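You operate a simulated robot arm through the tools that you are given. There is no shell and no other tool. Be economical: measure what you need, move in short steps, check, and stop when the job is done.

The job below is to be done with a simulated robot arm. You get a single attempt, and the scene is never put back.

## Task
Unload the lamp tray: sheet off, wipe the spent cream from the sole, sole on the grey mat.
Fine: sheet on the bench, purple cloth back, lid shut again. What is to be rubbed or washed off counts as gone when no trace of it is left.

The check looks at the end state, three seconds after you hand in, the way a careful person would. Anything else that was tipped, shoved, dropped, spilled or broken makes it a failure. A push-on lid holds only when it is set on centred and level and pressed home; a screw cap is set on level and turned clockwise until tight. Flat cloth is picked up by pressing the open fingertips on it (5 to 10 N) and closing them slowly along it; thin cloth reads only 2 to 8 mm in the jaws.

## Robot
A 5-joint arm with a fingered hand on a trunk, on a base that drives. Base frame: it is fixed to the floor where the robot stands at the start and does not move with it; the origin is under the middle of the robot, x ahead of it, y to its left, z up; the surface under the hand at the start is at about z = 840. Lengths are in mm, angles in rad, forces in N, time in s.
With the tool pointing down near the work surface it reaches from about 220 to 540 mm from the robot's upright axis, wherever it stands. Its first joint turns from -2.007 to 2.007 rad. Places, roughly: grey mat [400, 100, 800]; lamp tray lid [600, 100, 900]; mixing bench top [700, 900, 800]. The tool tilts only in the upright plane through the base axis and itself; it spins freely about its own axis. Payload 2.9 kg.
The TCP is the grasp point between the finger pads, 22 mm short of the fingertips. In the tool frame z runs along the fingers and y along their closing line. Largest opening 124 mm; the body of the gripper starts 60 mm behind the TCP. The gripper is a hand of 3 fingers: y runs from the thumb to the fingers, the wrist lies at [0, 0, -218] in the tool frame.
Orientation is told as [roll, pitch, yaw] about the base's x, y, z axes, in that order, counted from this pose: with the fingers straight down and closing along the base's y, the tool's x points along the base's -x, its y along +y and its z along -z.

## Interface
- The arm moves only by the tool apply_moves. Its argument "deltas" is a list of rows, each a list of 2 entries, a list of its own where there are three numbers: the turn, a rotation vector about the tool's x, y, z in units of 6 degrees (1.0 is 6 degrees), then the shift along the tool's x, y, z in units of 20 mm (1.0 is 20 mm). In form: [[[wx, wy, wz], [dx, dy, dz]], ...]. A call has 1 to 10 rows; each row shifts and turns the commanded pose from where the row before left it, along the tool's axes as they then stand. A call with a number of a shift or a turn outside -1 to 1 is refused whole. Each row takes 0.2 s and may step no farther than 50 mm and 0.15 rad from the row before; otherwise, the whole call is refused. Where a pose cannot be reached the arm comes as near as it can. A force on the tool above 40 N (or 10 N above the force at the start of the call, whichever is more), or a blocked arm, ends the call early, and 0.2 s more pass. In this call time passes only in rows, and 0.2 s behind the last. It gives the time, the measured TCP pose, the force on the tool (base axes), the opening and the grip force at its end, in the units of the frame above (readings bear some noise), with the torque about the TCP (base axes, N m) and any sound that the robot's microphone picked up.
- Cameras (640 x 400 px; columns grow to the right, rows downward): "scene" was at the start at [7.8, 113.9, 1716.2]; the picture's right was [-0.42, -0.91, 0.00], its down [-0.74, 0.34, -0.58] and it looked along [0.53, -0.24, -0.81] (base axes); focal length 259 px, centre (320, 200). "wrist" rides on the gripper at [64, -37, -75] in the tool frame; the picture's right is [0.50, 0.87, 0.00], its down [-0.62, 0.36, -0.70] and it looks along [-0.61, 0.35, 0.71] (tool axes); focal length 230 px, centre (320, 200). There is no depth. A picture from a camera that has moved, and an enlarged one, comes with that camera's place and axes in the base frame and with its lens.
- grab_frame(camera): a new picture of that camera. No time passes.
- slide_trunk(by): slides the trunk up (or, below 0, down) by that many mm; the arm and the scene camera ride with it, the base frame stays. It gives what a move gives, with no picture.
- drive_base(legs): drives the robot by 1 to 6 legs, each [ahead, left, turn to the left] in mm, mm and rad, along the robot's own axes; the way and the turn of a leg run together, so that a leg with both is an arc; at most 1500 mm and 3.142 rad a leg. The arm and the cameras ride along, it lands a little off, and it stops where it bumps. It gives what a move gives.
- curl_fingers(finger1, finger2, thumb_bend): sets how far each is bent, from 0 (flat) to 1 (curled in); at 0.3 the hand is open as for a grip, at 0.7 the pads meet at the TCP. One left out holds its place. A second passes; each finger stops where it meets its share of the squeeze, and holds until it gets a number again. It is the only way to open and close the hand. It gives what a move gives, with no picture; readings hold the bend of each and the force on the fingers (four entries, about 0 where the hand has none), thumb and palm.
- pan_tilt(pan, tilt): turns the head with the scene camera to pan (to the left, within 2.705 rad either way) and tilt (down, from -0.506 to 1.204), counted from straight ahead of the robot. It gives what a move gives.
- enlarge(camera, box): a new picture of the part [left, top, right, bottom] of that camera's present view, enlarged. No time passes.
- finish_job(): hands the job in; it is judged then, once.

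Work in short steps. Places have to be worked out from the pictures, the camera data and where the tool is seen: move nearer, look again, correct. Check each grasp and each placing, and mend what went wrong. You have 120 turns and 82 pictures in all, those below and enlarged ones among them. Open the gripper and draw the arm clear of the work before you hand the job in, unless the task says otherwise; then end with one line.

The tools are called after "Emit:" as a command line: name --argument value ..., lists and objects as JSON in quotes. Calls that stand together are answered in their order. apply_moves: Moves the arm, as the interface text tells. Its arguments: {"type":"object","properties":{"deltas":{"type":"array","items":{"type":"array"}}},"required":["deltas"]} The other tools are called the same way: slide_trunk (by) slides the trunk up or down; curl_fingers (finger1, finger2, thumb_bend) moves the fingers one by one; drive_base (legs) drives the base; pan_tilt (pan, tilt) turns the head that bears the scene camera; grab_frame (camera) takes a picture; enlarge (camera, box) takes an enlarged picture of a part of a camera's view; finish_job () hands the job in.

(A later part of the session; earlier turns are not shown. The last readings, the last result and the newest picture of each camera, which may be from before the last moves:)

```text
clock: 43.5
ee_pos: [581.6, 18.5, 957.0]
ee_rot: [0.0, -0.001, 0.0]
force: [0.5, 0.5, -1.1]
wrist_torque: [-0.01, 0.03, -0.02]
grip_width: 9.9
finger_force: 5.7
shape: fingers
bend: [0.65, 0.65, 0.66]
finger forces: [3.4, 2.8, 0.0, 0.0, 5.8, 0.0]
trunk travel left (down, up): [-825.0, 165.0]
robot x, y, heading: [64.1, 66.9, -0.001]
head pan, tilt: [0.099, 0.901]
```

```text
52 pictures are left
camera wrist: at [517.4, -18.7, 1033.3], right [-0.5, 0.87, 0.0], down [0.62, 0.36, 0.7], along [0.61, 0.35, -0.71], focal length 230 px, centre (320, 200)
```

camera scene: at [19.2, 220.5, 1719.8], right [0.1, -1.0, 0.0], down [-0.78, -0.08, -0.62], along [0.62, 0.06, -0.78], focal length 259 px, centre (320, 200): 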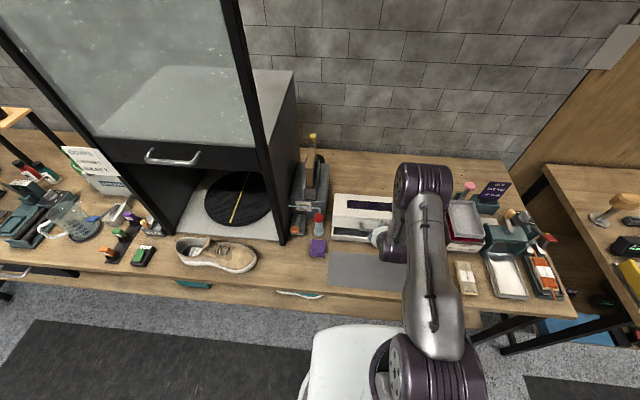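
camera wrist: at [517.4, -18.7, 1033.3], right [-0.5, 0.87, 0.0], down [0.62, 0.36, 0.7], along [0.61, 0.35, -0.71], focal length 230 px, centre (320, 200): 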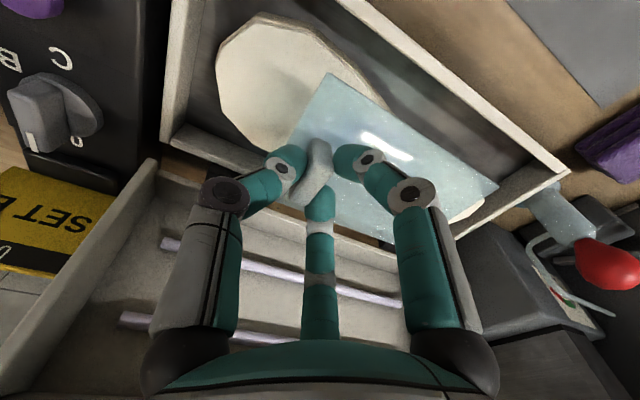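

The sheet comes up as a stiff panel and the sole stays put. I'll raise it clear and inspect what's beneath.

Emit:
apply_moves --deltas '[[[0, 0, 0], [0, 0, -0.8]], [[0, 0, 0], [0, 0, -0.9]], [[0, 0, 0], [0, 0, -0.9]], [[0, 0, 0], [0, 0, -0.9]], [[0, 0, 0], [0, 0, -0.9]], [[0, 0, 0], [0.3, 0, -0.9]], [[0, 0, 0], [0.6, 0, -0.5]], [[0, 0, 0], [0.8, 0, 0]], [[0, 0, 0], [0.9, 0, 0]], [[0, 0, 0], [0.9, 0, 0]]]'

Emit:
apply_moves --deltas '[[[0, 0, 0], [0.9, 0, 0]], [[0, 0, 0], [0.9, 0, 0]], [[0, 0, 0], [0.9, 0.3, 0]], [[0, 0, 0], [0.9, 0.6, 0]], [[0, 0, 0], [0.9, 0.9, 0]], [[0, 0, 0], [0.9, 0.9, 0]], [[0, 0, 0], [0.9, 0.9, 0]], [[0, 0, 0], [0, 0.9, 0]], [[0, 0, 0], [0, 0.9, 0]], [[0, 0, 0], [0, 0.9, 0]]]'

Emit:
grab_frame --camera "scene"

```text
clock: 45.8
ee_pos: [512.3, 17.8, 1074.6]
ee_rot: [0.001, -0.004, -0.001]
force: [-0.4, -1.1, -1.1]
wrist_torque: [-0.01, 0.02, -0.03]
grip_width: 9.5
finger_force: 6.9
shape: fingers
bend: [0.65, 0.65, 0.66]
finger forces: [3.5, 3.1, 0.0, 0.1, 6.3, 0.0]
trunk travel left (down, up): [-825.0, 165.0]
robot x, y, heading: [62.6, 67.3, 0.001]
head pan, tilt: [0.099, 0.901]
```

```text
clock: 48.0
ee_pos: [385.7, 145.6, 1072.8]
ee_rot: [-0.001, -0.001, -0.001]
force: [-0.8, 0.0, -0.9]
wrist_torque: [-0.03, -0.04, -0.02]
grip_width: 9.3
finger_force: 6.5
shape: fingers
bend: [0.65, 0.66, 0.66]
finger forces: [3.7, 3.3, 0.0, 0.1, 6.7, 0.2]
trunk travel left (down, up): [-825.0, 165.0]
robot x, y, heading: [63.1, 69.2, -0.002]
head pan, tilt: [0.099, 0.901]
```

```text
51 pictures are left
camera scene: at [81.4, 220.7, 1719.8], right [0.1, -1.0, 0.0], down [-0.78, -0.08, -0.62], along [0.62, 0.06, -0.78], focal length 259 px, centre (320, 200)
```

scene: 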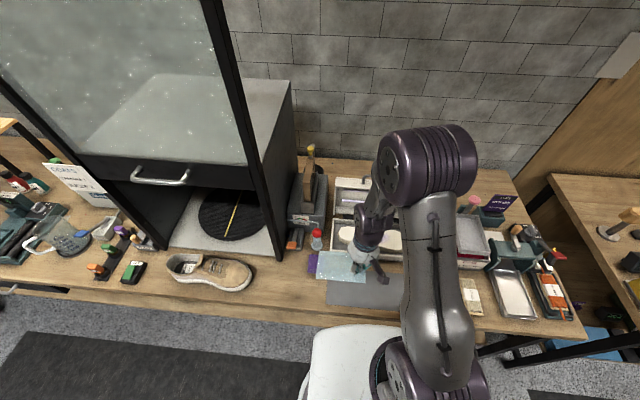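

The sheet is held level. I'll move it over the free bench spot left of the mat and in front of the cloth, then lower part-way.

Emit:
apply_moves --deltas '[[[0, 0, 0], [0, 0.95, 0]], [[0, 0, 0], [0, 0.95, 0]], [[0, 0, 0], [0, 0.95, 0]], [[0, 0, 0], [0, 0.95, 0.5]], [[0, 0, 0], [0, 0.95, 0.9]], [[0, 0, 0], [0, 0.95, 0.9]], [[0, 0, 0], [0, 0.8, 0.9]], [[0, 0, 0], [0, 0, 0.9]], [[0, 0, 0], [0, 0, 0.9]], [[0, 0, 0], [0, 0, 0.9]]]'

Emit:
enlarge --camera "scene" --box '[240, 180, 440, 340]'

Emit:
grab_frame --camera "wrist"

```text
clock: 50.1
ee_pos: [388.4, 275.5, 954.5]
ee_rot: [0.0, -0.001, -0.001]
force: [-0.5, 0.8, -1.0]
wrist_torque: [0.0, -0.03, -0.05]
grip_width: 9.2
finger_force: 6.8
shape: fingers
bend: [0.65, 0.66, 0.66]
finger forces: [3.7, 3.3, 0.0, 0.0, 7.0, 0.0]
trunk travel left (down, up): [-825.0, 165.0]
robot x, y, heading: [63.4, 70.7, 0.003]
head pan, tilt: [0.099, 0.901]
```

```text
2.50 times, centred on (340, 260) of scene
camera zoom: at [82.0, 220.2, 1719.9], right [0.1, -1.0, 0.0], down [-0.78, -0.08, -0.62], along [0.62, 0.06, -0.78], focal length 647 px, centre (270, 50)
```

zoom: 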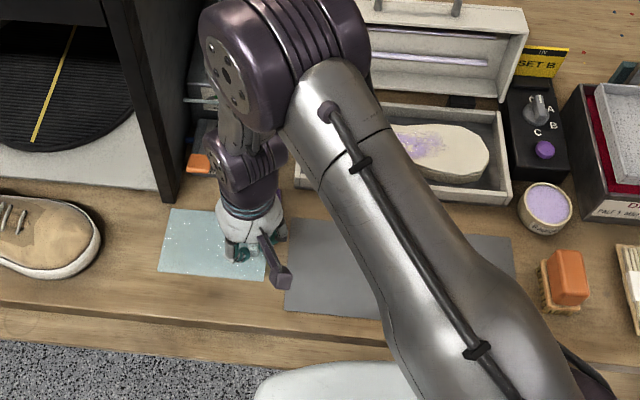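

```text
49 pictures are left
camera wrist: at [322.8, 238.7, 1029.8], right [-0.5, 0.87, 0.0], down [0.62, 0.36, 0.7], along [0.61, 0.35, -0.71], focal length 230 px, centre (320, 200)
```

wrist: 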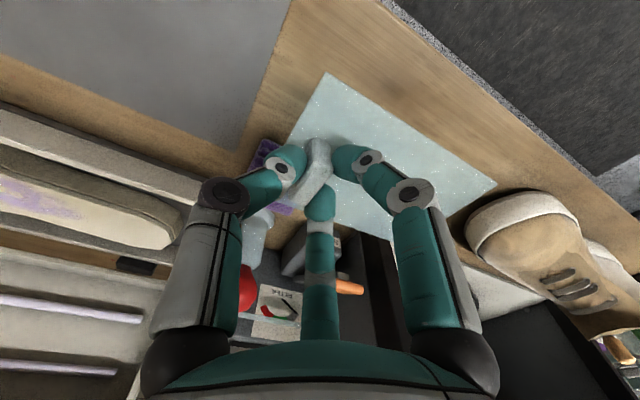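

The violet cream is now visible on the sole. I'll shift the sheet 18 mm back from the cloth and lower it to touch the bench.

Emit:
apply_moves --deltas '[[[0, 0, 0], [0.5, 0, 0.8]], [[0, 0, 0], [0.4, 0, 0.9]], [[0, 0, 0], [0, 0, 0.9]], [[0, 0, 0], [0, 0, 0.6]], [[0, 0, 0], [0, 0, 0.3]], [[0, 0, 0], [0, 0, 0.3]], [[0, 0, 0], [0, 0, 0]]]'

```text
clock: 51.8
ee_pos: [368.5, 273.1, 878.5]
ee_rot: [0.001, 0.0, 0.002]
force: [-1.0, 0.9, 0.3]
wrist_torque: [-0.01, 0.01, 0.0]
grip_width: 8.9
finger_force: 6.5
shape: fingers
bend: [0.65, 0.66, 0.66]
finger forces: [3.5, 3.3, 0.1, 0.1, 6.4, 0.1]
trunk travel left (down, up): [-825.0, 165.0]
robot x, y, heading: [63.0, 69.4, 0.0]
head pan, tilt: [0.099, 0.901]
```

Emit:
apply_moves --deltas '[[[0, 0, 0], [0, 0, 0.2]], [[0, 0, 0], [0, 0, 0.15]], [[0, 0, 0], [0, 0, 0]]]'

Emit:
enlarge --camera "wrist" --box '[200, 40, 520, 240]'

```text
clock: 52.5
ee_pos: [368.2, 273.2, 872.3]
ee_rot: [0.001, -0.002, 0.0]
force: [0.1, 3.3, 15.4]
wrist_torque: [-0.01, 0.01, -0.02]
grip_width: 8.5
finger_force: 10.9
shape: fingers
bend: [0.66, 0.66, 0.67]
finger forces: [6.7, 5.4, 0.1, 0.0, 8.7, 0.0]
trunk travel left (down, up): [-825.0, 165.0]
robot x, y, heading: [63.3, 70.2, 0.004]
head pan, tilt: [0.099, 0.901]
```

```text
2.00 times, centred on (360, 140) of wrist
camera zoom: at [303.8, 237.3, 947.4], right [-0.5, 0.87, 0.0], down [0.62, 0.36, 0.7], along [0.61, 0.35, -0.71], focal length 460 px, centre (240, 320)
```

zoom: 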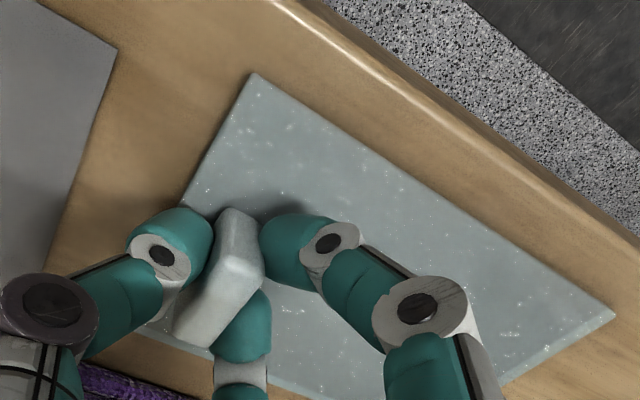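

The sheet is on the bench (15 N contact). I'll ease up, release, and rise.

Emit:
apply_moves --deltas '[[[0, 0, 0], [0, 0, -0.1]], [[0, 0, 0], [0, 0, 0]]]'

Emit:
curl_fingers --finger1 0.5 --finger2 0.5 --thumb_bend 0.5

Emit:
apply_moves --deltas '[[[0, 0, 0], [0, 0, -0.8]], [[0, 0, 0], [0, 0, -0.9]], [[0, 0, 0], [0, 0, -0.9]], [[0, 0, 0], [0, 0, -0.9]], [[0, 0, 0], [0, 0, -0.9]], [[0, 0, 0], [0, 0, -0.9]], [[0, 0, 0], [0, 0, 0]]]'

Emit:
grab_frame --camera "wrist"

```text
clock: 53.1
ee_pos: [369.1, 274.4, 872.8]
ee_rot: [-0.003, 0.001, -0.001]
force: [0.3, 2.0, 3.5]
wrist_torque: [-0.01, -0.01, -0.02]
grip_width: 8.3
finger_force: 8.5
shape: fingers
bend: [0.66, 0.67, 0.66]
finger forces: [4.8, 4.1, 0.1, 0.1, 7.4, 0.0]
trunk travel left (down, up): [-825.0, 165.0]
robot x, y, heading: [59.6, 64.6, 0.001]
head pan, tilt: [0.099, 0.901]
```

```text
clock: 54.1
ee_pos: [369.0, 273.7, 873.8]
ee_rot: [0.001, 0.0, 0.0]
force: [-0.2, 0.0, -0.4]
wrist_torque: [-0.01, -0.01, 0.0]
grip_width: 49.2
finger_force: 0.0
shape: fingers
bend: [0.5, 0.5, 0.5]
finger forces: [0.0, 0.1, 0.0, 0.0, 0.1, 0.0]
trunk travel left (down, up): [-825.0, 165.0]
robot x, y, heading: [63.5, 67.3, 0.001]
head pan, tilt: [0.099, 0.901]
```

```text
clock: 55.8
ee_pos: [370.0, 273.6, 978.7]
ee_rot: [-0.003, 0.0, 0.0]
force: [0.6, 0.8, -0.3]
wrist_torque: [-0.03, -0.01, 0.01]
grip_width: 49.3
finger_force: 0.0
shape: fingers
bend: [0.5, 0.5, 0.5]
finger forces: [0.0, 0.0, 0.0, 0.0, 0.1, 0.0]
trunk travel left (down, up): [-825.0, 165.0]
robot x, y, heading: [64.9, 68.3, 0.001]
head pan, tilt: [0.099, 0.901]
```

```text
47 pictures are left
camera wrist: at [304.7, 237.2, 1055.0], right [-0.5, 0.87, 0.0], down [0.62, 0.36, 0.7], along [0.61, 0.35, -0.71], focal length 230 px, centre (320, 200)
```

wrist: 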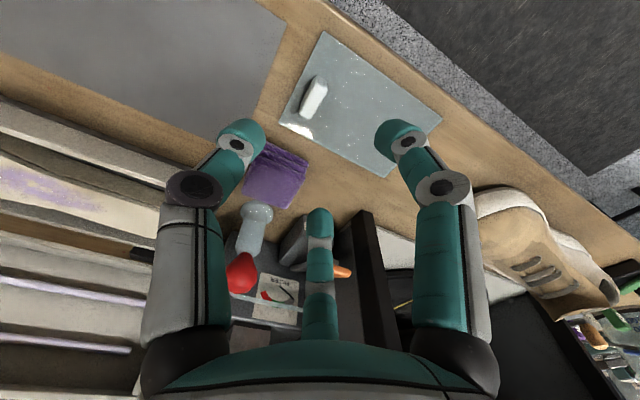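

The sheet is flat on the bench. Now I'll look at the sole with a scene enlargement.

Emit:
enlarge --camera "scene" --box '[320, 180, 480, 280]'

```text
4.00 times, centred on (400, 230) of scene
camera zoom: at [81.8, 220.0, 1719.9], right [0.1, -1.0, 0.0], down [-0.78, -0.08, -0.62], along [0.62, 0.06, -0.78], focal length 1035 px, centre (0, 80)
```

zoom: 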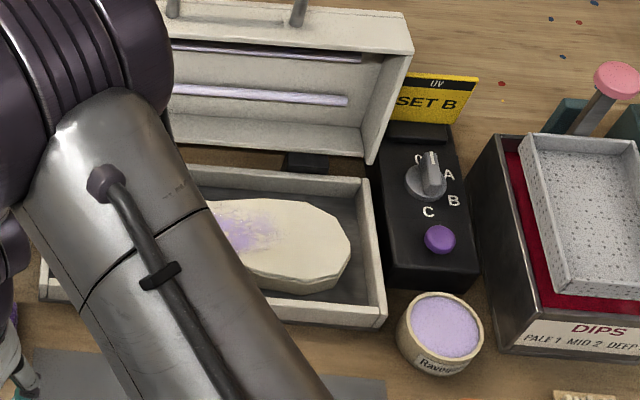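

I'll move above the tray for a direct look at the sole's outline and edges.

Emit:
apply_moves --deltas '[[[0, 0, 0], [-0.2, -1, -0.9]], [[0, 0, 0], [-0.5, -1, -0.9]], [[0, 0, 0], [-0.8, -1, -0.9]], [[0, 0, 0], [-0.9, -1, -0.8]], [[0, 0, 0], [-0.9, -1, -0.7]], [[0, 0, 0], [-0.9, -1, -0.4]], [[0, 0, 0], [-0.9, -1, -0.4]], [[0, 0, 0], [-0.9, -1, 0]], [[0, 0, 0], [-0.5, -1, 0]], [[0, 0, 0], [0, -1, 0]]]'

Emit:
grab_frame --camera "wrist"

Emit:
enlarge --camera "scene" --box '[280, 160, 460, 280]'

```text
clock: 58.0
ee_pos: [499.1, 73.7, 1080.7]
ee_rot: [0.0, -0.002, 0.001]
force: [-1.0, -0.1, 0.1]
wrist_torque: [0.03, -0.05, -0.02]
grip_width: 49.2
finger_force: 0.0
shape: fingers
bend: [0.5, 0.5, 0.5]
finger forces: [0.0, 0.0, 0.0, 0.0, 0.0, 0.1]
trunk travel left (down, up): [-825.0, 165.0]
robot x, y, heading: [65.2, 70.1, 0.002]
head pan, tilt: [0.099, 0.901]
```

```text
45 pictures are left
camera wrist: at [433.3, 37.2, 1156.2], right [-0.5, 0.87, 0.0], down [0.62, 0.36, 0.7], along [0.61, 0.35, -0.71], focal length 230 px, centre (320, 200)
```

wrist: 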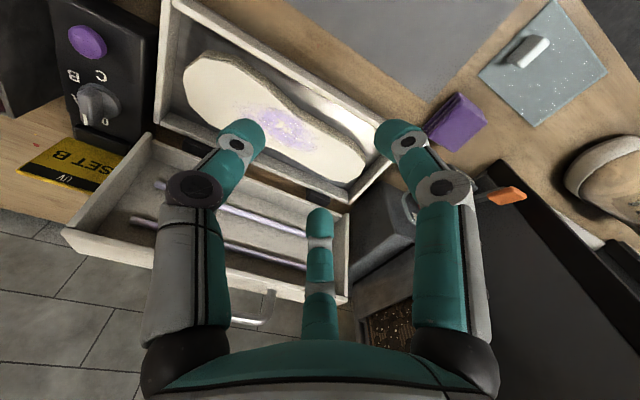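

```text
3.33 times, centred on (370, 220) of scene
camera zoom: at [81.3, 218.7, 1720.0], right [0.1, -1.0, 0.0], down [-0.78, -0.08, -0.62], along [0.62, 0.06, -0.78], focal length 862 px, centre (153, 133)
```

zoom: 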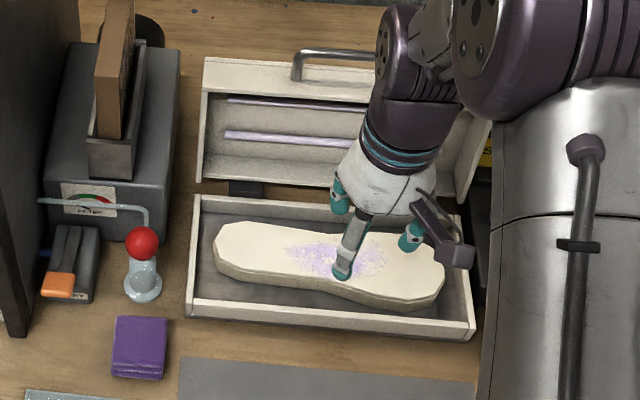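

The sole's waist spans x≈548–616 near y≈85, and its back edge is straight. I'll grasp across the width with the thumb on the front edge and two fingers on the back edge, so I'm spinning the other way to yaw≈-1.47.

Emit:
apply_moves --deltas '[[[0, 0, 1], [0, 0, 0]], [[0, 0, 1], [0, 0, 0]], [[0, 0, 1], [0, 0, 0]], [[0, 0, 1], [0, 0, 0]], [[0, 0, 1], [0, 0, 0]], [[0, 0, 1], [0, 0, 0]], [[0, 0, 1], [0, 0, 0]], [[0, 0, 1], [0, 0, 0]], [[0, 0, 1], [0, 0, 0]], [[0, 0, 1], [0, 0, 0]]]'

Emit:
apply_moves --deltas '[[[0, 0, 1], [0, 0, 0]], [[0, 0, 1], [0, 0, 0]], [[0, 0, 1], [0, 0, 0]], [[0, 0, 1], [0, 0, 0]], [[0, 0, 0.5], [0, 0, 0]], [[0, 0, 0], [0, 0, 0]]]'

Emit:
curl_fingers --finger1 0.3 --finger2 0.3 --thumb_bend 0.3

```text
clock: 60.1
ee_pos: [499.3, 74.5, 1078.8]
ee_rot: [0.001, -0.001, -1.051]
force: [-1.2, 0.9, -0.1]
wrist_torque: [0.0, -0.05, -0.03]
grip_width: 49.0
finger_force: 0.0
shape: fingers
bend: [0.5, 0.5, 0.5]
finger forces: [0.0, 0.0, 0.1, 0.0, 0.1, 0.0]
trunk travel left (down, up): [-825.0, 165.0]
robot x, y, heading: [64.9, 68.3, -0.003]
head pan, tilt: [0.099, 0.901]
```

```text
clock: 61.5
ee_pos: [499.1, 74.6, 1081.1]
ee_rot: [0.001, 0.0, -1.52]
force: [0.4, 0.2, 0.6]
wrist_torque: [-0.02, -0.01, 0.0]
grip_width: 49.2
finger_force: 0.0
shape: fingers
bend: [0.5, 0.5, 0.5]
finger forces: [0.0, 0.1, 0.0, 0.1, 0.1, 0.0]
trunk travel left (down, up): [-825.0, 165.0]
robot x, y, heading: [65.3, 65.7, -0.0]
head pan, tilt: [0.099, 0.901]
```

```text
clock: 62.5
ee_pos: [499.1, 74.7, 1080.9]
ee_rot: [0.003, -0.001, -1.519]
force: [0.0, 0.1, 0.2]
wrist_torque: [0.0, 0.02, -0.01]
grip_width: 103.5
finger_force: 0.0
shape: fingers
bend: [0.3, 0.3, 0.3]
finger forces: [0.1, 0.1, 0.0, 0.0, 0.0, 0.0]
trunk travel left (down, up): [-825.0, 165.0]
robot x, y, heading: [64.8, 64.8, 0.004]
head pan, tilt: [0.099, 0.901]
```

Emit:
apply_moves --deltas '[[[0, 0, 0], [0.05, 0.914, 0.7]], [[0, 0, 0], [0.05, 0.914, 0.7]], [[0, 0, 0], [0.05, 0.914, 0.7]], [[0, 0, 0], [0.05, 0.914, 0.7]], [[0, 0, 0], [0.05, 0.914, 0.7]], [[0, 0, 0], [0, 0, 0]]]'

Emit:
grab_frame --camera "wrist"

Emit:
enlarge --camera "scene" --box '[280, 140, 460, 280]'

```text
clock: 64.0
ee_pos: [590.1, 85.3, 1011.5]
ee_rot: [0.001, 0.0, -1.52]
force: [-0.2, -0.7, 0.7]
wrist_torque: [-0.05, -0.01, -0.01]
grip_width: 103.5
finger_force: 0.1
shape: fingers
bend: [0.3, 0.3, 0.3]
finger forces: [0.1, 0.0, 0.0, 0.0, 0.0, 0.1]
trunk travel left (down, up): [-825.0, 165.0]
robot x, y, heading: [62.4, 69.0, -0.004]
head pan, tilt: [0.099, 0.901]
```

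```text
43 pictures are left
camera wrist: at [548.5, 147.3, 1086.4], right [0.84, 0.54, 0.0], down [0.39, -0.6, 0.7], along [0.38, -0.59, -0.71], focal length 230 px, centre (320, 200)
```

wrist: 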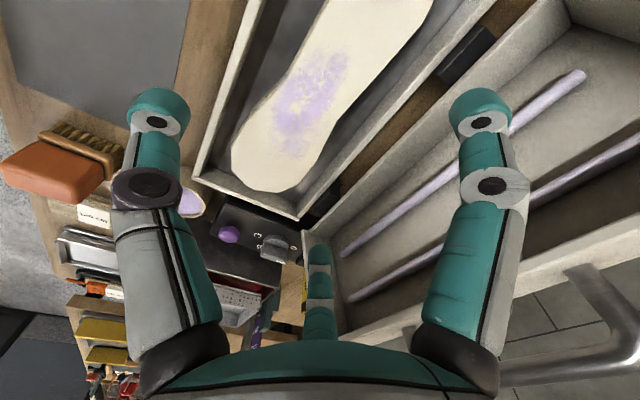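

```text
2.86 times, centred on (370, 210) of scene
camera zoom: at [81.0, 219.7, 1720.0], right [0.1, -1.0, 0.0], down [-0.78, -0.08, -0.62], along [0.62, 0.06, -0.78], focal length 739 px, centre (177, 171)
```

zoom: 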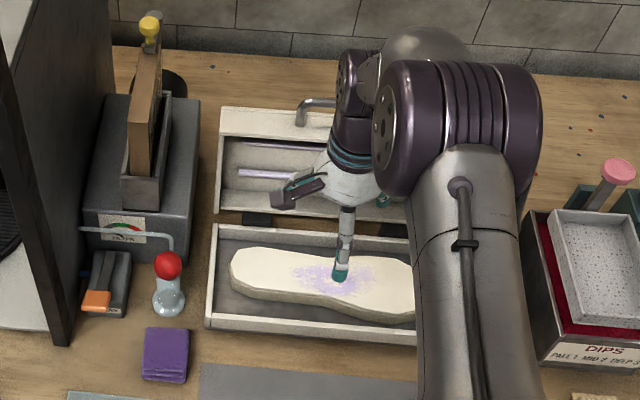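

The back gap is only about 23 mm, too narrow for the two angled fingers but enough for the thumb. I'll flip the grasp so the thumb is at the back and the fingers are at the front, backing away from the lid before spinning.

Emit:
apply_moves --deltas '[[[0, 0, 0], [0, -0.9, -0.5]], [[0, 0, 0], [0, -0.9, -0.5]], [[0, 0, 0], [0, -0.7, -0.5]], [[0, 0, -1], [0, 0, 0]], [[0, 0, -1], [0, 0, 0]], [[0, 0, -1], [0, 0, 0]], [[0, 0, -1], [0, 0, 0]], [[0, 0, -1], [0, 0, 0]], [[0, 0, -1], [0, 0, 0]], [[0, 0, -1], [0, 0, 0]]]'

Emit:
apply_moves --deltas '[[[0, 0, -1], [0, 0, 0]], [[0, 0, -1], [0, 0, 0]], [[0, 0, -1], [0, 0, 0]], [[0, 0, -1], [0, 0, 0]], [[0, 0, -1], [0, 0, 0]], [[0, 0, -1], [0, 0, 0]], [[0, 0, -1], [0, 0, 0]], [[0, 0, -1], [0, 0, 0]], [[0, 0, -1], [0, 0, 0]], [[0, 0, -1], [0, 0, 0]]]'

Emit:
apply_moves --deltas '[[[0, 0, -1], [0, 0, 0]], [[0, 0, -1], [0, 0, 0]], [[0, 0, -1], [0, 0, 0]], [[0, 0, -1], [0, 0, 0]], [[0, 0, -1], [0, 0, 0]], [[0, 0, -1], [0, 0, 0]], [[0, 0, -1], [0, 0, 0]], [[0, 0, -1], [0, 0, 0]], [[0, 0, -1], [0, 0, 0]], [[0, 0, -1], [0, 0, 0]]]'

Emit:
apply_moves --deltas '[[[0, 0, -1], [0, 0, 0]], [[0, 0, -0.5], [0, 0, 0]], [[0, 0, 0], [0, 0, 0]]]'

Emit:
curl_fingers --finger1 0.25 --finger2 0.25 --thumb_bend 0.2

Emit:
grab_frame --camera "wrist"

```text
clock: 66.2
ee_pos: [539.9, 81.0, 1040.0]
ee_rot: [0.001, -0.002, -0.782]
force: [0.3, 0.2, -0.4]
wrist_torque: [0.0, 0.04, 0.04]
grip_width: 103.7
finger_force: 0.1
shape: fingers
bend: [0.3, 0.3, 0.3]
finger forces: [0.1, 0.0, 0.0, 0.1, 0.0, 0.0]
trunk travel left (down, up): [-825.0, 165.0]
robot x, y, heading: [64.8, 68.6, 0.0]
head pan, tilt: [0.099, 0.901]
```

```text
clock: 68.3
ee_pos: [539.6, 79.8, 1040.0]
ee_rot: [0.0, -0.001, 0.262]
force: [-0.4, -0.1, 0.5]
wrist_torque: [-0.01, 0.0, 0.01]
grip_width: 103.5
finger_force: 0.0
shape: fingers
bend: [0.3, 0.3, 0.3]
finger forces: [0.0, 0.0, 0.1, 0.1, 0.0, 0.0]
trunk travel left (down, up): [-825.0, 165.0]
robot x, y, heading: [63.2, 66.7, -0.001]
head pan, tilt: [0.099, 0.901]
```

```text
clock: 70.5
ee_pos: [540.8, 80.6, 1040.6]
ee_rot: [-0.002, -0.001, 1.308]
force: [0.3, 1.1, 0.0]
wrist_torque: [-0.01, -0.02, 0.03]
grip_width: 103.6
finger_force: 0.0
shape: fingers
bend: [0.3, 0.3, 0.3]
finger forces: [0.1, 0.0, 0.0, 0.0, 0.0, 0.0]
trunk travel left (down, up): [-825.0, 165.0]
robot x, y, heading: [67.8, 65.9, -0.002]
head pan, tilt: [0.099, 0.901]
```

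```text
clock: 71.3
ee_pos: [540.6, 81.2, 1041.3]
ee_rot: [-0.001, 0.001, 1.467]
force: [-0.9, -0.1, -0.4]
wrist_torque: [0.02, -0.02, -0.03]
grip_width: 103.5
finger_force: 0.1
shape: fingers
bend: [0.3, 0.3, 0.3]
finger forces: [0.0, 0.1, 0.1, 0.1, 0.0, 0.0]
trunk travel left (down, up): [-825.0, 165.0]
robot x, y, heading: [65.6, 71.5, 0.002]
head pan, tilt: [0.099, 0.901]
```

```text
clock: 72.3
ee_pos: [541.3, 80.9, 1041.3]
ee_rot: [-0.002, 0.0, 1.466]
force: [0.2, -0.2, -0.9]
wrist_torque: [0.0, 0.01, -0.02]
grip_width: 116.3
finger_force: 0.0
shape: fingers
bend: [0.25, 0.25, 0.2]
finger forces: [0.0, 0.0, 0.1, 0.0, 0.0, 0.0]
trunk travel left (down, up): [-825.0, 165.0]
robot x, y, heading: [63.9, 70.1, -0.002]
head pan, tilt: [0.099, 0.901]
```

```text
41 pictures are left
camera wrist: at [568.7, 14.1, 1116.1], right [-0.91, -0.41, 0.0], down [-0.29, 0.65, 0.7], along [-0.28, 0.64, -0.71], focal length 230 px, centre (320, 200)
```

wrist: 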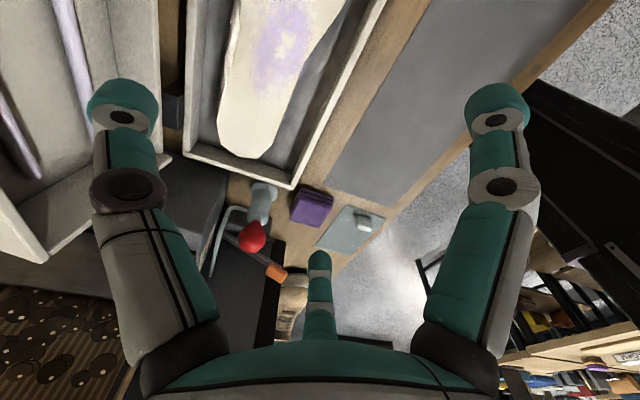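

Refined: the tray interior is x 523–648 and the sole waist is 550–618. With the fingers closer together (bend 0.45) and the thumb at 0.26, I'll aim for TCP (557, 118) and stop above the rim to check.

Emit:
curl_fingers --finger1 0.45 --finger2 0.45 --thumb_bend 0.26

Emit:
apply_moves --deltas '[[[0, 0, 0], [-0.32, -0.1, 0.88]], [[0, 0, 0], [-0.32, -0.1, 0.88]], [[0, 0, 0], [-0.32, -0.1, 0.88]], [[0, 0, 0], [-0.32, -0.1, 0.88]], [[0, 0, 0], [-0.32, -0.1, 0.88]], [[0, 0, 0], [-0.32, -0.1, 0.88]], [[0, 0, 0], [0, 0, 0]]]'

Emit:
grab_frame --camera "wrist"

Emit:
enlarge --camera "scene" --box '[290, 170, 450, 290]'

```text
clock: 73.3
ee_pos: [539.8, 81.4, 1039.1]
ee_rot: [-0.002, 0.0, 1.465]
force: [-0.2, -0.1, 0.5]
wrist_torque: [0.01, 0.0, -0.01]
grip_width: 88.5
finger_force: 0.1
shape: fingers
bend: [0.45, 0.45, 0.26]
finger forces: [0.1, 0.0, 0.0, 0.1, 0.0, 0.0]
trunk travel left (down, up): [-825.0, 165.0]
robot x, y, heading: [64.9, 66.1, -0.001]
head pan, tilt: [0.099, 0.901]
```

```text
clock: 75.0
ee_pos: [556.4, 117.1, 935.3]
ee_rot: [-0.002, 0.0, 1.463]
force: [-0.2, 0.1, 0.1]
wrist_torque: [0.0, 0.0, -0.03]
grip_width: 88.8
finger_force: 0.1
shape: fingers
bend: [0.45, 0.45, 0.26]
finger forces: [0.0, 0.0, 0.0, 0.1, 0.1, 0.0]
trunk travel left (down, up): [-825.0, 165.0]
robot x, y, heading: [65.8, 65.7, 0.003]
head pan, tilt: [0.099, 0.901]
```

```text
40 pictures are left
camera wrist: at [585.1, 50.5, 1010.1], right [-0.91, -0.41, 0.0], down [-0.29, 0.65, 0.7], along [-0.28, 0.64, -0.71], focal length 230 px, centre (320, 200)
```

wrist: 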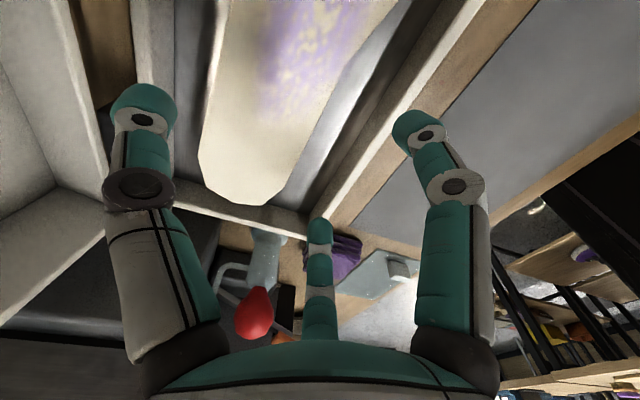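

```text
3.33 times, centred on (370, 230) of scene
camera zoom: at [81.3, 219.5, 1720.0], right [0.1, -1.0, 0.0], down [-0.78, -0.08, -0.62], along [0.62, 0.06, -0.78], focal length 862 px, centre (153, 100)
```

zoom: 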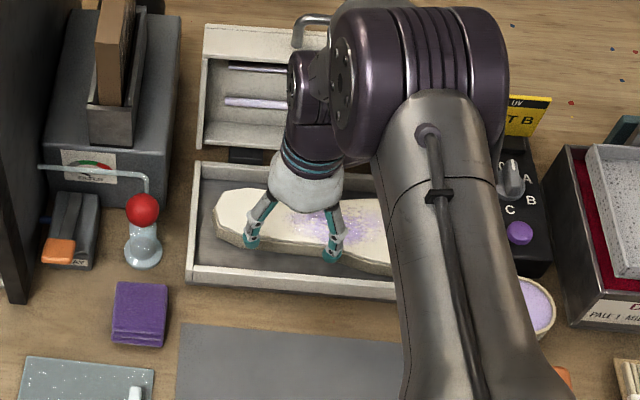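

The fingertips measure about x 524–532. I'll shift +10 mm in x and bend the thumb to 0.33 so every tip falls in the centre of its gap, then check.

Emit:
curl_fingers --thumb_bend 0.33

Emit:
apply_moves --deltas '[[[0, 0, 0], [-0.05, -0.5, 0.5]], [[0, 0, 0], [0, 0, 0.3]], [[0, 0, 0], [0, 0, 0]]]'

Emit:
enlarge --camera "scene" --box '[310, 190, 410, 260]'

Emit:
grab_frame --camera "wrist"

```text
clock: 76.0
ee_pos: [555.7, 117.4, 935.1]
ee_rot: [-0.002, -0.002, 1.466]
force: [-0.8, 0.0, -0.2]
wrist_torque: [0.01, 0.02, -0.02]
grip_width: 81.0
finger_force: 0.0
shape: fingers
bend: [0.45, 0.45, 0.33]
finger forces: [0.1, 0.1, 0.0, 0.0, 0.1, 0.0]
trunk travel left (down, up): [-825.0, 165.0]
robot x, y, heading: [63.2, 67.1, -0.002]
head pan, tilt: [0.099, 0.901]
```

```text
clock: 76.8
ee_pos: [567.4, 118.0, 919.5]
ee_rot: [-0.002, 0.001, 1.466]
force: [0.1, 0.0, 0.1]
wrist_torque: [0.03, 0.02, -0.02]
grip_width: 80.7
finger_force: 0.1
shape: fingers
bend: [0.45, 0.45, 0.33]
finger forces: [0.1, 0.0, 0.0, 0.0, 0.0, 0.0]
trunk travel left (down, up): [-825.0, 165.0]
robot x, y, heading: [65.0, 69.1, -0.004]
head pan, tilt: [0.099, 0.901]
```

```text
5.71 times, centred on (360, 225) of scene
camera zoom: at [81.6, 219.7, 1719.9], right [0.1, -1.0, 0.0], down [-0.78, -0.08, -0.62], along [0.62, 0.06, -0.78], focal length 1478 px, centre (91, 57)
```

zoom: 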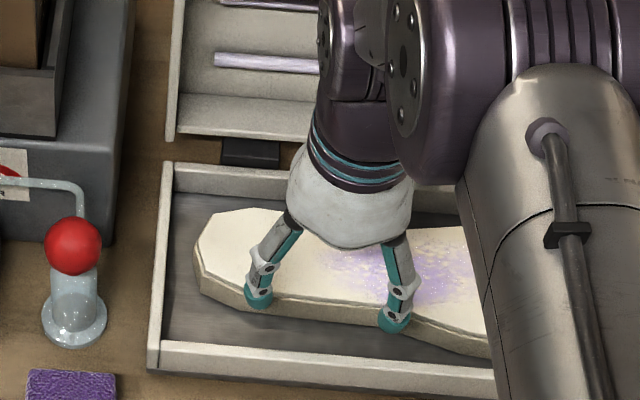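

```text
37 pictures are left
camera wrist: at [595.7, 50.1, 994.5], right [-0.91, -0.41, 0.0], down [-0.29, 0.65, 0.7], along [-0.28, 0.64, -0.71], focal length 230 px, centre (320, 200)
```

wrist: 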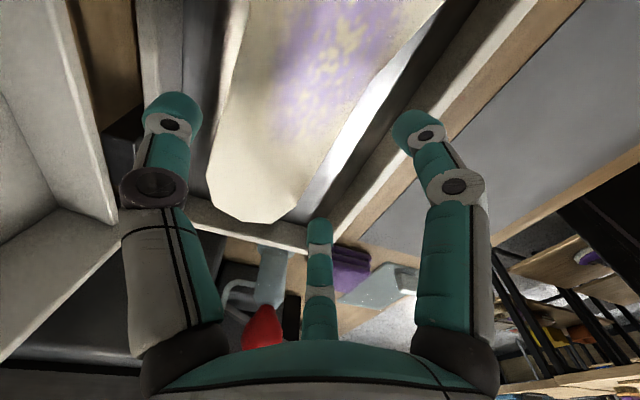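

All three tips line up with their gaps (fingers at x≈534 and 543, thumb ≈635). I'll shift 2 mm forward and descend slowly, watching the force.

Emit:
apply_moves --deltas '[[[0, 0, 0], [0, 0.1, 0.3]], [[0, 0, 0], [0, 0, 0.4]], [[0, 0, 0], [0, 0, 0.4]], [[0, 0, 0], [0, 0, 0.4]], [[0, 0, 0], [0, 0, 0]]]'

Emit:
enlarge --camera "scene" --box '[310, 190, 410, 260]'

```text
clock: 78.0
ee_pos: [564.6, 117.7, 888.0]
ee_rot: [-0.004, 0.0, 1.467]
force: [1.2, 0.9, 1.5]
wrist_torque: [-0.02, -0.08, 0.02]
grip_width: 81.9
finger_force: 1.4
shape: fingers
bend: [0.45, 0.45, 0.32]
finger forces: [0.1, 0.0, 0.0, 0.0, 1.2, 0.0]
trunk travel left (down, up): [-825.0, 165.0]
robot x, y, heading: [63.2, 66.9, 0.001]
head pan, tilt: [0.099, 0.901]
```

```text
5.71 times, centred on (360, 225) of scene
camera zoom: at [81.7, 219.7, 1719.9], right [0.1, -1.0, 0.0], down [-0.78, -0.08, -0.62], along [0.62, 0.06, -0.78], focal length 1478 px, centre (91, 57)
```

zoom: 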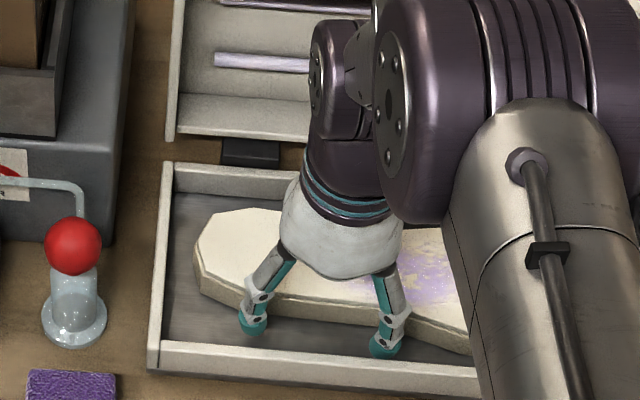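

The fingers are down in the front gap and the thumb just touches the back edge (1.2 N). I'll close on the sole.

Emit:
curl_fingers --finger1 0.62 --finger2 0.62 --thumb_bend 0.45

Emit:
enlarge --camera "scene" --box '[300, 190, 420, 265]'

```text
clock: 79.0
ee_pos: [565.0, 117.3, 889.0]
ee_rot: [-0.002, -0.001, 1.465]
force: [0.6, 1.3, 2.1]
wrist_torque: [0.05, -0.06, 0.12]
grip_width: 58.8
finger_force: 8.9
shape: fingers
bend: [0.58, 0.52, 0.39]
finger forces: [2.4, 6.5, 0.1, 0.1, 9.3, 0.0]
trunk travel left (down, up): [-825.0, 165.0]
robot x, y, heading: [65.2, 65.1, -0.0]
head pan, tilt: [0.099, 0.901]
```

```text
5.33 times, centred on (360, 228) of scene
camera zoom: at [81.3, 220.0, 1719.9], right [0.1, -1.0, 0.0], down [-0.78, -0.08, -0.62], along [0.62, 0.06, -0.78], focal length 1380 px, centre (107, 53)
```

zoom: 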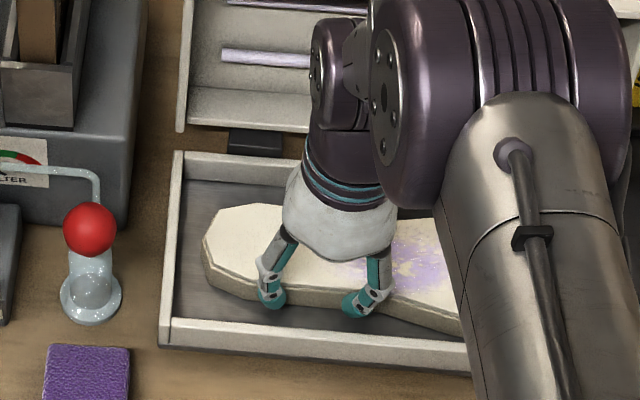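

The grip is firm at about 9 N. I'll lift a little and check whether the sole follows level.

Emit:
apply_moves --deltas '[[[0, 0, 0], [0, 0, -0.4]], [[0, 0, 0], [0, 0, -0.5]], [[0, 0, 0], [0, 0, -0.6]], [[0, 0, 0], [0, 0, 0]]]'

Emit:
grab_frame --camera "wrist"

```text
clock: 80.0
ee_pos: [564.1, 116.9, 919.1]
ee_rot: [-0.001, -0.001, 1.466]
force: [0.3, -0.9, -1.7]
wrist_torque: [0.07, 0.04, 0.01]
grip_width: 58.4
finger_force: 9.3
shape: fingers
bend: [0.58, 0.53, 0.39]
finger forces: [2.7, 6.5, 0.0, 0.1, 9.3, 0.0]
trunk travel left (down, up): [-825.0, 165.0]
robot x, y, heading: [65.3, 65.5, -0.003]
head pan, tilt: [0.099, 0.901]
```

```text
34 pictures are left
camera wrist: at [593.7, 51.1, 994.4], right [-0.91, -0.41, 0.0], down [-0.29, 0.65, 0.7], along [-0.28, 0.64, -0.71], focal length 230 px, centre (320, 200)
```

wrist: 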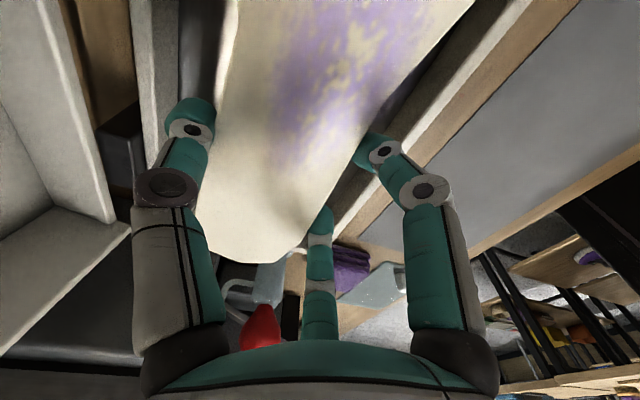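

The sole is held level. I'll raise it over the rim and carry it back over the grey mat.

Emit:
apply_moves --deltas '[[[0, 0, 0], [0, 0, -0.8]], [[0, 0, 0], [0, 0, -0.9]], [[0, 0, 0], [0, 0, -0.9]], [[0, 0, 0], [0.05, 0.5, 0]], [[0, 0, 0], [0.1, 0.9, 0]], [[0, 0, 0], [0.1, 0.95, 0]], [[0, 0, 0], [0.1, 0.95, 0]], [[0, 0, 0], [0.1, 0.95, 0]], [[0, 0, 0], [0.1, 0.95, 0]], [[0, 0, 0], [0.1, 0.95, 0]]]'

Emit:
apply_moves --deltas '[[[0, 0, 0], [0.1, 0.95, 0]], [[0, 0, 0], [0.1, 0.9, 0]], [[0, 0, 0], [0.1, 0.8, 0]], [[0, 0, 0], [0, 0, 0.8]], [[0, 0, 0], [0, 0, 0.8]], [[0, 0, 0], [0, 0, 0.8]], [[0, 0, 0], [0, 0, 0]]]'

Emit:
enlarge --camera "scene" --box '[280, 200, 460, 320]'

```text
clock: 82.2
ee_pos: [441.3, 118.6, 971.0]
ee_rot: [-0.001, 0.0, 1.465]
force: [-0.1, -0.6, -1.0]
wrist_torque: [0.08, 0.05, -0.01]
grip_width: 58.4
finger_force: 9.2
shape: fingers
bend: [0.59, 0.53, 0.39]
finger forces: [2.9, 6.5, 0.0, 0.0, 9.5, 0.0]
trunk travel left (down, up): [-825.0, 165.0]
robot x, y, heading: [65.4, 69.1, 0.001]
head pan, tilt: [0.099, 0.901]
```

```text
clock: 83.8
ee_pos: [387.1, 117.0, 921.7]
ee_rot: [-0.002, -0.001, 1.465]
force: [-0.5, 0.4, -0.6]
wrist_torque: [0.06, 0.03, 0.05]
grip_width: 58.5
finger_force: 9.0
shape: fingers
bend: [0.59, 0.53, 0.39]
finger forces: [3.0, 6.5, 0.1, 0.0, 9.5, 0.1]
trunk travel left (down, up): [-825.0, 165.0]
robot x, y, heading: [65.4, 70.0, 0.0]
head pan, tilt: [0.099, 0.901]
```

```text
3.33 times, centred on (370, 260) of scene
camera zoom: at [81.6, 219.7, 1719.9], right [0.1, -1.0, 0.0], down [-0.78, -0.08, -0.62], along [0.62, 0.06, -0.78], focal length 862 px, centre (153, 0)
```

zoom: 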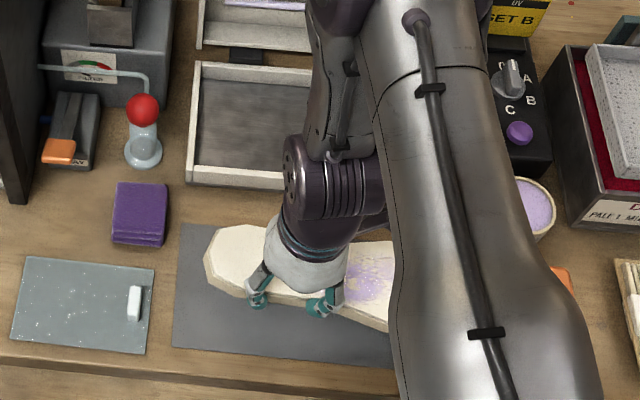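

The sole is above the mat and well centred. I'll lower until contact.

Emit:
apply_moves --deltas '[[[0, 0, 0], [0, 0, 0.6]], [[0, 0, 0], [0, 0, 0.6]], [[0, 0, 0], [0, 0, 0.4]], [[0, 0, 0], [0, 0, 0.3]], [[0, 0, 0], [0, 0, 0]]]'

Emit:
apply_moves --deltas '[[[0, 0, 0], [0, 0, 0.25]], [[0, 0, 0], [0, 0, 0]]]'

```text
clock: 85.0
ee_pos: [387.3, 118.0, 884.8]
ee_rot: [-0.004, 0.0, 1.466]
force: [0.3, 1.9, 0.6]
wrist_torque: [-0.11, 0.06, 0.08]
grip_width: 58.1
finger_force: 10.2
shape: fingers
bend: [0.59, 0.54, 0.38]
finger forces: [3.7, 6.1, 0.0, 0.1, 10.6, 0.0]
trunk travel left (down, up): [-825.0, 165.0]
robot x, y, heading: [63.7, 67.1, -0.004]
head pan, tilt: [0.099, 0.901]
```

```text
clock: 85.5
ee_pos: [388.1, 118.5, 879.1]
ee_rot: [-0.002, 0.0, 1.466]
force: [1.3, 1.9, 11.1]
wrist_torque: [0.04, -0.21, 0.07]
grip_width: 58.6
finger_force: 10.0
shape: fingers
bend: [0.59, 0.54, 0.38]
finger forces: [3.3, 5.7, 0.0, 0.0, 10.9, 0.2]
trunk travel left (down, up): [-825.0, 165.0]
robot x, y, heading: [66.5, 66.7, 0.001]
head pan, tilt: [0.099, 0.901]
```

The sole is on the mat. I'll release and rise.

Emit:
curl_fingers --finger1 0.42 --finger2 0.42 --thumb_bend 0.28

Emit:
apply_moves --deltas '[[[0, 0, 0], [0, 0, -0.7]], [[0, 0, 0], [0, 0, -0.9]], [[0, 0, 0], [0, 0, -0.9]], [[0, 0, 0], [0, 0, -0.9]], [[0, 0, 0], [0, 0, -0.9]], [[0, 0, 0], [0, 0, -0.9]], [[0, 0, 0], [0, 0, -0.9]], [[0, 0, 0], [0, 0, -0.9]], [[0, 0, 0], [0, 0, -0.9]], [[0, 0, 0], [0, 0, 0]]]'

Emit:
grab_frame --camera "wrist"

```text
clock: 86.5
ee_pos: [386.8, 116.7, 878.9]
ee_rot: [-0.001, 0.0, 1.466]
force: [0.1, -0.5, 0.1]
wrist_torque: [0.05, 0.0, -0.04]
grip_width: 89.7
finger_force: 0.1
shape: fingers
bend: [0.42, 0.42, 0.28]
finger forces: [0.0, 0.1, 0.1, 0.0, 0.1, 0.0]
trunk travel left (down, up): [-825.0, 165.0]
robot x, y, heading: [61.6, 68.8, -0.001]
head pan, tilt: [0.099, 0.901]
```

```text
clock: 88.8
ee_pos: [386.7, 119.6, 1037.9]
ee_rot: [-0.001, 0.0, 1.466]
force: [-0.2, 0.5, 0.8]
wrist_torque: [-0.01, -0.02, 0.04]
grip_width: 89.9
finger_force: 0.1
shape: fingers
bend: [0.42, 0.42, 0.28]
finger forces: [0.1, 0.0, 0.0, 0.1, 0.1, 0.0]
trunk travel left (down, up): [-825.0, 165.0]
robot x, y, heading: [61.6, 68.5, 0.002]
head pan, tilt: [0.099, 0.901]
```

```text
32 pictures are left
camera wrist: at [416.5, 51.3, 1113.8], right [-0.91, -0.41, 0.0], down [-0.29, 0.65, 0.7], along [-0.28, 0.64, -0.71], focal length 230 px, centre (320, 200)
```

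wrist: 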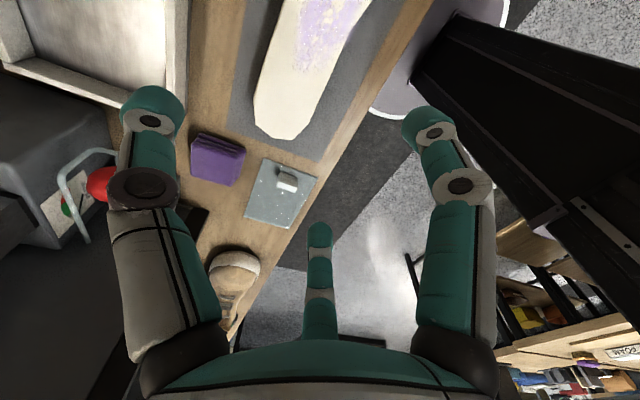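

The sole is placed on the mat. Next is the cloth, centred at about (473, 272) and 60 mm square, with the red ball at (542, 262, 950) to avoid. I'll spin back to yaw 0 and go above it.

Emit:
apply_moves --deltas '[[[0, 0, 1], [0, 0, 0]], [[0, 0, 1], [0, 0, 0]], [[0, 0, 1], [0, 0, 0]], [[0, 0, 1], [0, 0, 0]], [[0, 0, 1], [0, 0, 0]], [[0, 0, 1], [0, 0, 0]], [[0, 0, 1], [0, 0, 0]], [[0, 0, 1], [0, 0, 0]], [[0, 0, 1], [0, 0, 0]], [[0, 0, 1], [0, 0, 0]]]'

Emit:
apply_moves --deltas '[[[0, 0, 1], [0, 0, 0]], [[0, 0, 1], [0, 0, 0]], [[0, 0, 1], [0, 0, 0]], [[0, 0, 1], [0, 0, 0]], [[0, 0, 0], [-0.8, 0.95, 0]], [[0, 0, 0], [-0.8, 0.95, 0]], [[0, 0, 0], [-0.8, 0.95, 0]], [[0, 0, 0], [-0.8, 0.95, 0.3]], [[0, 0, 0], [-0.7, 0.95, 0.9]], [[0, 0, 0], [0, 0.95, 0.9]]]'

Emit:
curl_fingers --finger1 0.55 --finger2 0.55 --thumb_bend 0.55

Emit:
apply_moves --deltas '[[[0, 0, 0], [0, 0.95, 0.9]], [[0, 0, 0], [0, 0.95, 0.9]], [[0, 0, 0], [0, 0, 0]]]'

Emit:
grab_frame --camera "wrist"

Emit:
enlarge --camera "scene" --box '[270, 190, 450, 310]'

```text
clock: 91.0
ee_pos: [387.6, 118.8, 1037.8]
ee_rot: [0.0, -0.002, 0.416]
force: [-0.1, -0.5, -0.1]
wrist_torque: [0.02, 0.0, 0.01]
grip_width: 89.9
finger_force: 0.2
shape: fingers
bend: [0.42, 0.42, 0.28]
finger forces: [0.0, 0.0, 0.1, 0.0, 0.0, 0.1]
trunk travel left (down, up): [-825.0, 165.0]
robot x, y, heading: [62.8, 65.4, -0.002]
head pan, tilt: [0.099, 0.901]
```

```text
clock: 93.2
ee_pos: [465.4, 233.8, 994.3]
ee_rot: [-0.001, 0.0, -0.001]
force: [0.5, -0.3, -0.2]
wrist_torque: [-0.01, 0.0, -0.02]
grip_width: 89.9
finger_force: 0.0
shape: fingers
bend: [0.42, 0.42, 0.28]
finger forces: [0.1, 0.0, 0.0, 0.0, 0.1, 0.0]
trunk travel left (down, up): [-825.0, 165.0]
robot x, y, heading: [64.0, 69.7, -0.002]
head pan, tilt: [0.099, 0.901]
```

```text
clock: 94.2
ee_pos: [464.1, 232.1, 994.8]
ee_rot: [0.0, -0.001, 0.001]
force: [-0.1, 0.8, -0.2]
wrist_torque: [0.01, 0.01, 0.0]
grip_width: 36.5
finger_force: 0.0
shape: fingers
bend: [0.55, 0.55, 0.55]
finger forces: [0.0, 0.0, 0.0, 0.0, 0.0, 0.0]
trunk travel left (down, up): [-825.0, 165.0]
robot x, y, heading: [64.6, 67.0, 0.007]
head pan, tilt: [0.099, 0.901]
```

```text
clock: 95.0
ee_pos: [465.0, 269.2, 959.2]
ee_rot: [0.0, 0.001, -0.001]
force: [0.2, 0.6, 0.2]
wrist_torque: [-0.01, 0.0, -0.02]
grip_width: 36.2
finger_force: 0.1
shape: fingers
bend: [0.55, 0.55, 0.55]
finger forces: [0.0, 0.0, 0.0, 0.0, 0.0, 0.0]
trunk travel left (down, up): [-825.0, 165.0]
robot x, y, heading: [65.7, 69.7, 0.001]
head pan, tilt: [0.099, 0.901]
```

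```text
31 pictures are left
camera wrist: at [399.6, 233.4, 1034.9], right [-0.5, 0.87, 0.0], down [0.62, 0.36, 0.7], along [0.61, 0.35, -0.71], focal length 230 px, centre (320, 200)
```

wrist: 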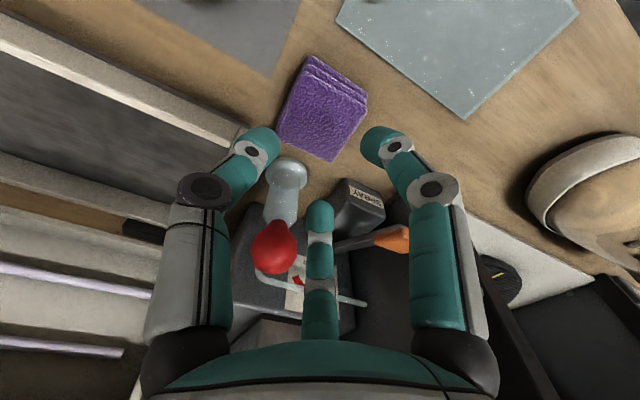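

```text
3.33 times, centred on (360, 250) of scene
camera zoom: at [81.4, 219.1, 1720.0], right [0.1, -1.0, 0.0], down [-0.78, -0.08, -0.62], along [0.62, 0.06, -0.78], focal length 862 px, centre (187, 33)
```

zoom: 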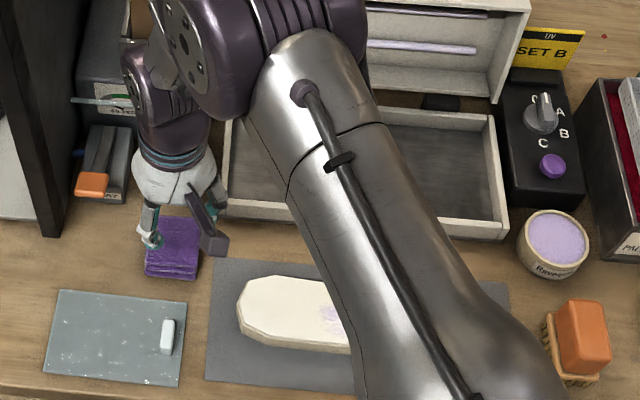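

The cloth is centred at about (472, 277). I'll adjust and descend onto it until there's a light press.

Emit:
apply_moves --deltas '[[[0, 0, 0], [-0.15, 0.35, 0.8]], [[0, 0, 0], [0, 0, 0.9]], [[0, 0, 0], [0, 0, 0.9]], [[0, 0, 0], [0, 0, 0.6]], [[0, 0, 0], [0, 0, 0.3]], [[0, 0, 0], [0, 0, 0]]]'

Emit:
apply_moves --deltas '[[[0, 0, 0], [0, 0, 0.2]], [[0, 0, 0], [0, 0, 0]]]'

```text
clock: 96.1
ee_pos: [470.8, 278.3, 897.3]
ee_rot: [0.009, -0.013, -0.001]
force: [-6.3, -3.1, 34.1]
wrist_torque: [0.31, 0.69, 0.23]
grip_width: 36.7
finger_force: 17.4
shape: fingers
bend: [0.52, 0.55, 0.55]
finger forces: [25.1, 7.8, 0.0, 0.1, 1.4, 0.1]
trunk travel left (down, up): [-825.0, 165.0]
robot x, y, heading: [67.7, 71.2, 0.0]
head pan, tilt: [0.099, 0.901]
stopped in row 5: the force on the tool passed its limit at 47 N (the readings are from after the stop); the commanded pose is now the measured one
```

```text
clock: 96.4
ee_pos: [471.5, 277.3, 898.0]
ee_rot: [0.01, -0.015, 0.0]
force: [-8.5, -4.5, 33.6]
wrist_torque: [0.31, 0.83, 0.36]
grip_width: 37.4
finger_force: 16.3
shape: fingers
bend: [0.52, 0.55, 0.55]
finger forces: [26.7, 6.1, 0.0, 0.0, 1.5, 0.0]
trunk travel left (down, up): [-825.0, 165.0]
robot x, y, heading: [65.0, 64.4, -0.001]
head pan, tilt: [0.099, 0.901]
stopped in row 1: the force on the tool passed its limit at 49 N (the readings are from after the stop); the commanded pose is now the measured one
```

I hit contact earlier than expected, so the stack is about 35 mm thick. I'll back off to a light press.

Emit:
apply_moves --deltas '[[[0, 0, 0], [0, 0, -0.12]], [[0, 0, 0], [0, 0, -0.05]], [[0, 0, 0], [0, 0, 0]]]'

Emit:
grab_frame --camera "wrist"

```text
clock: 97.2
ee_pos: [472.4, 278.9, 897.9]
ee_rot: [0.01, -0.014, -0.002]
force: [-3.7, -3.3, 11.8]
wrist_torque: [0.07, 0.44, 0.11]
grip_width: 37.5
finger_force: 5.8
shape: fingers
bend: [0.53, 0.55, 0.55]
finger forces: [11.4, 0.0, 0.0, 0.1, 0.7, 0.0]
trunk travel left (down, up): [-825.0, 165.0]
robot x, y, heading: [65.9, 68.7, -0.002]
head pan, tilt: [0.099, 0.901]
```

```text
29 pictures are left
camera wrist: at [405.9, 241.7, 972.3], right [-0.5, 0.87, 0.0], down [0.61, 0.35, 0.71], along [0.62, 0.36, -0.7], focal length 230 px, centre (320, 200)
```

wrist: 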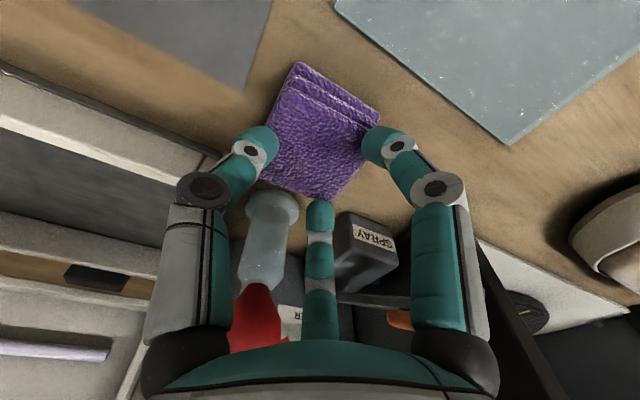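

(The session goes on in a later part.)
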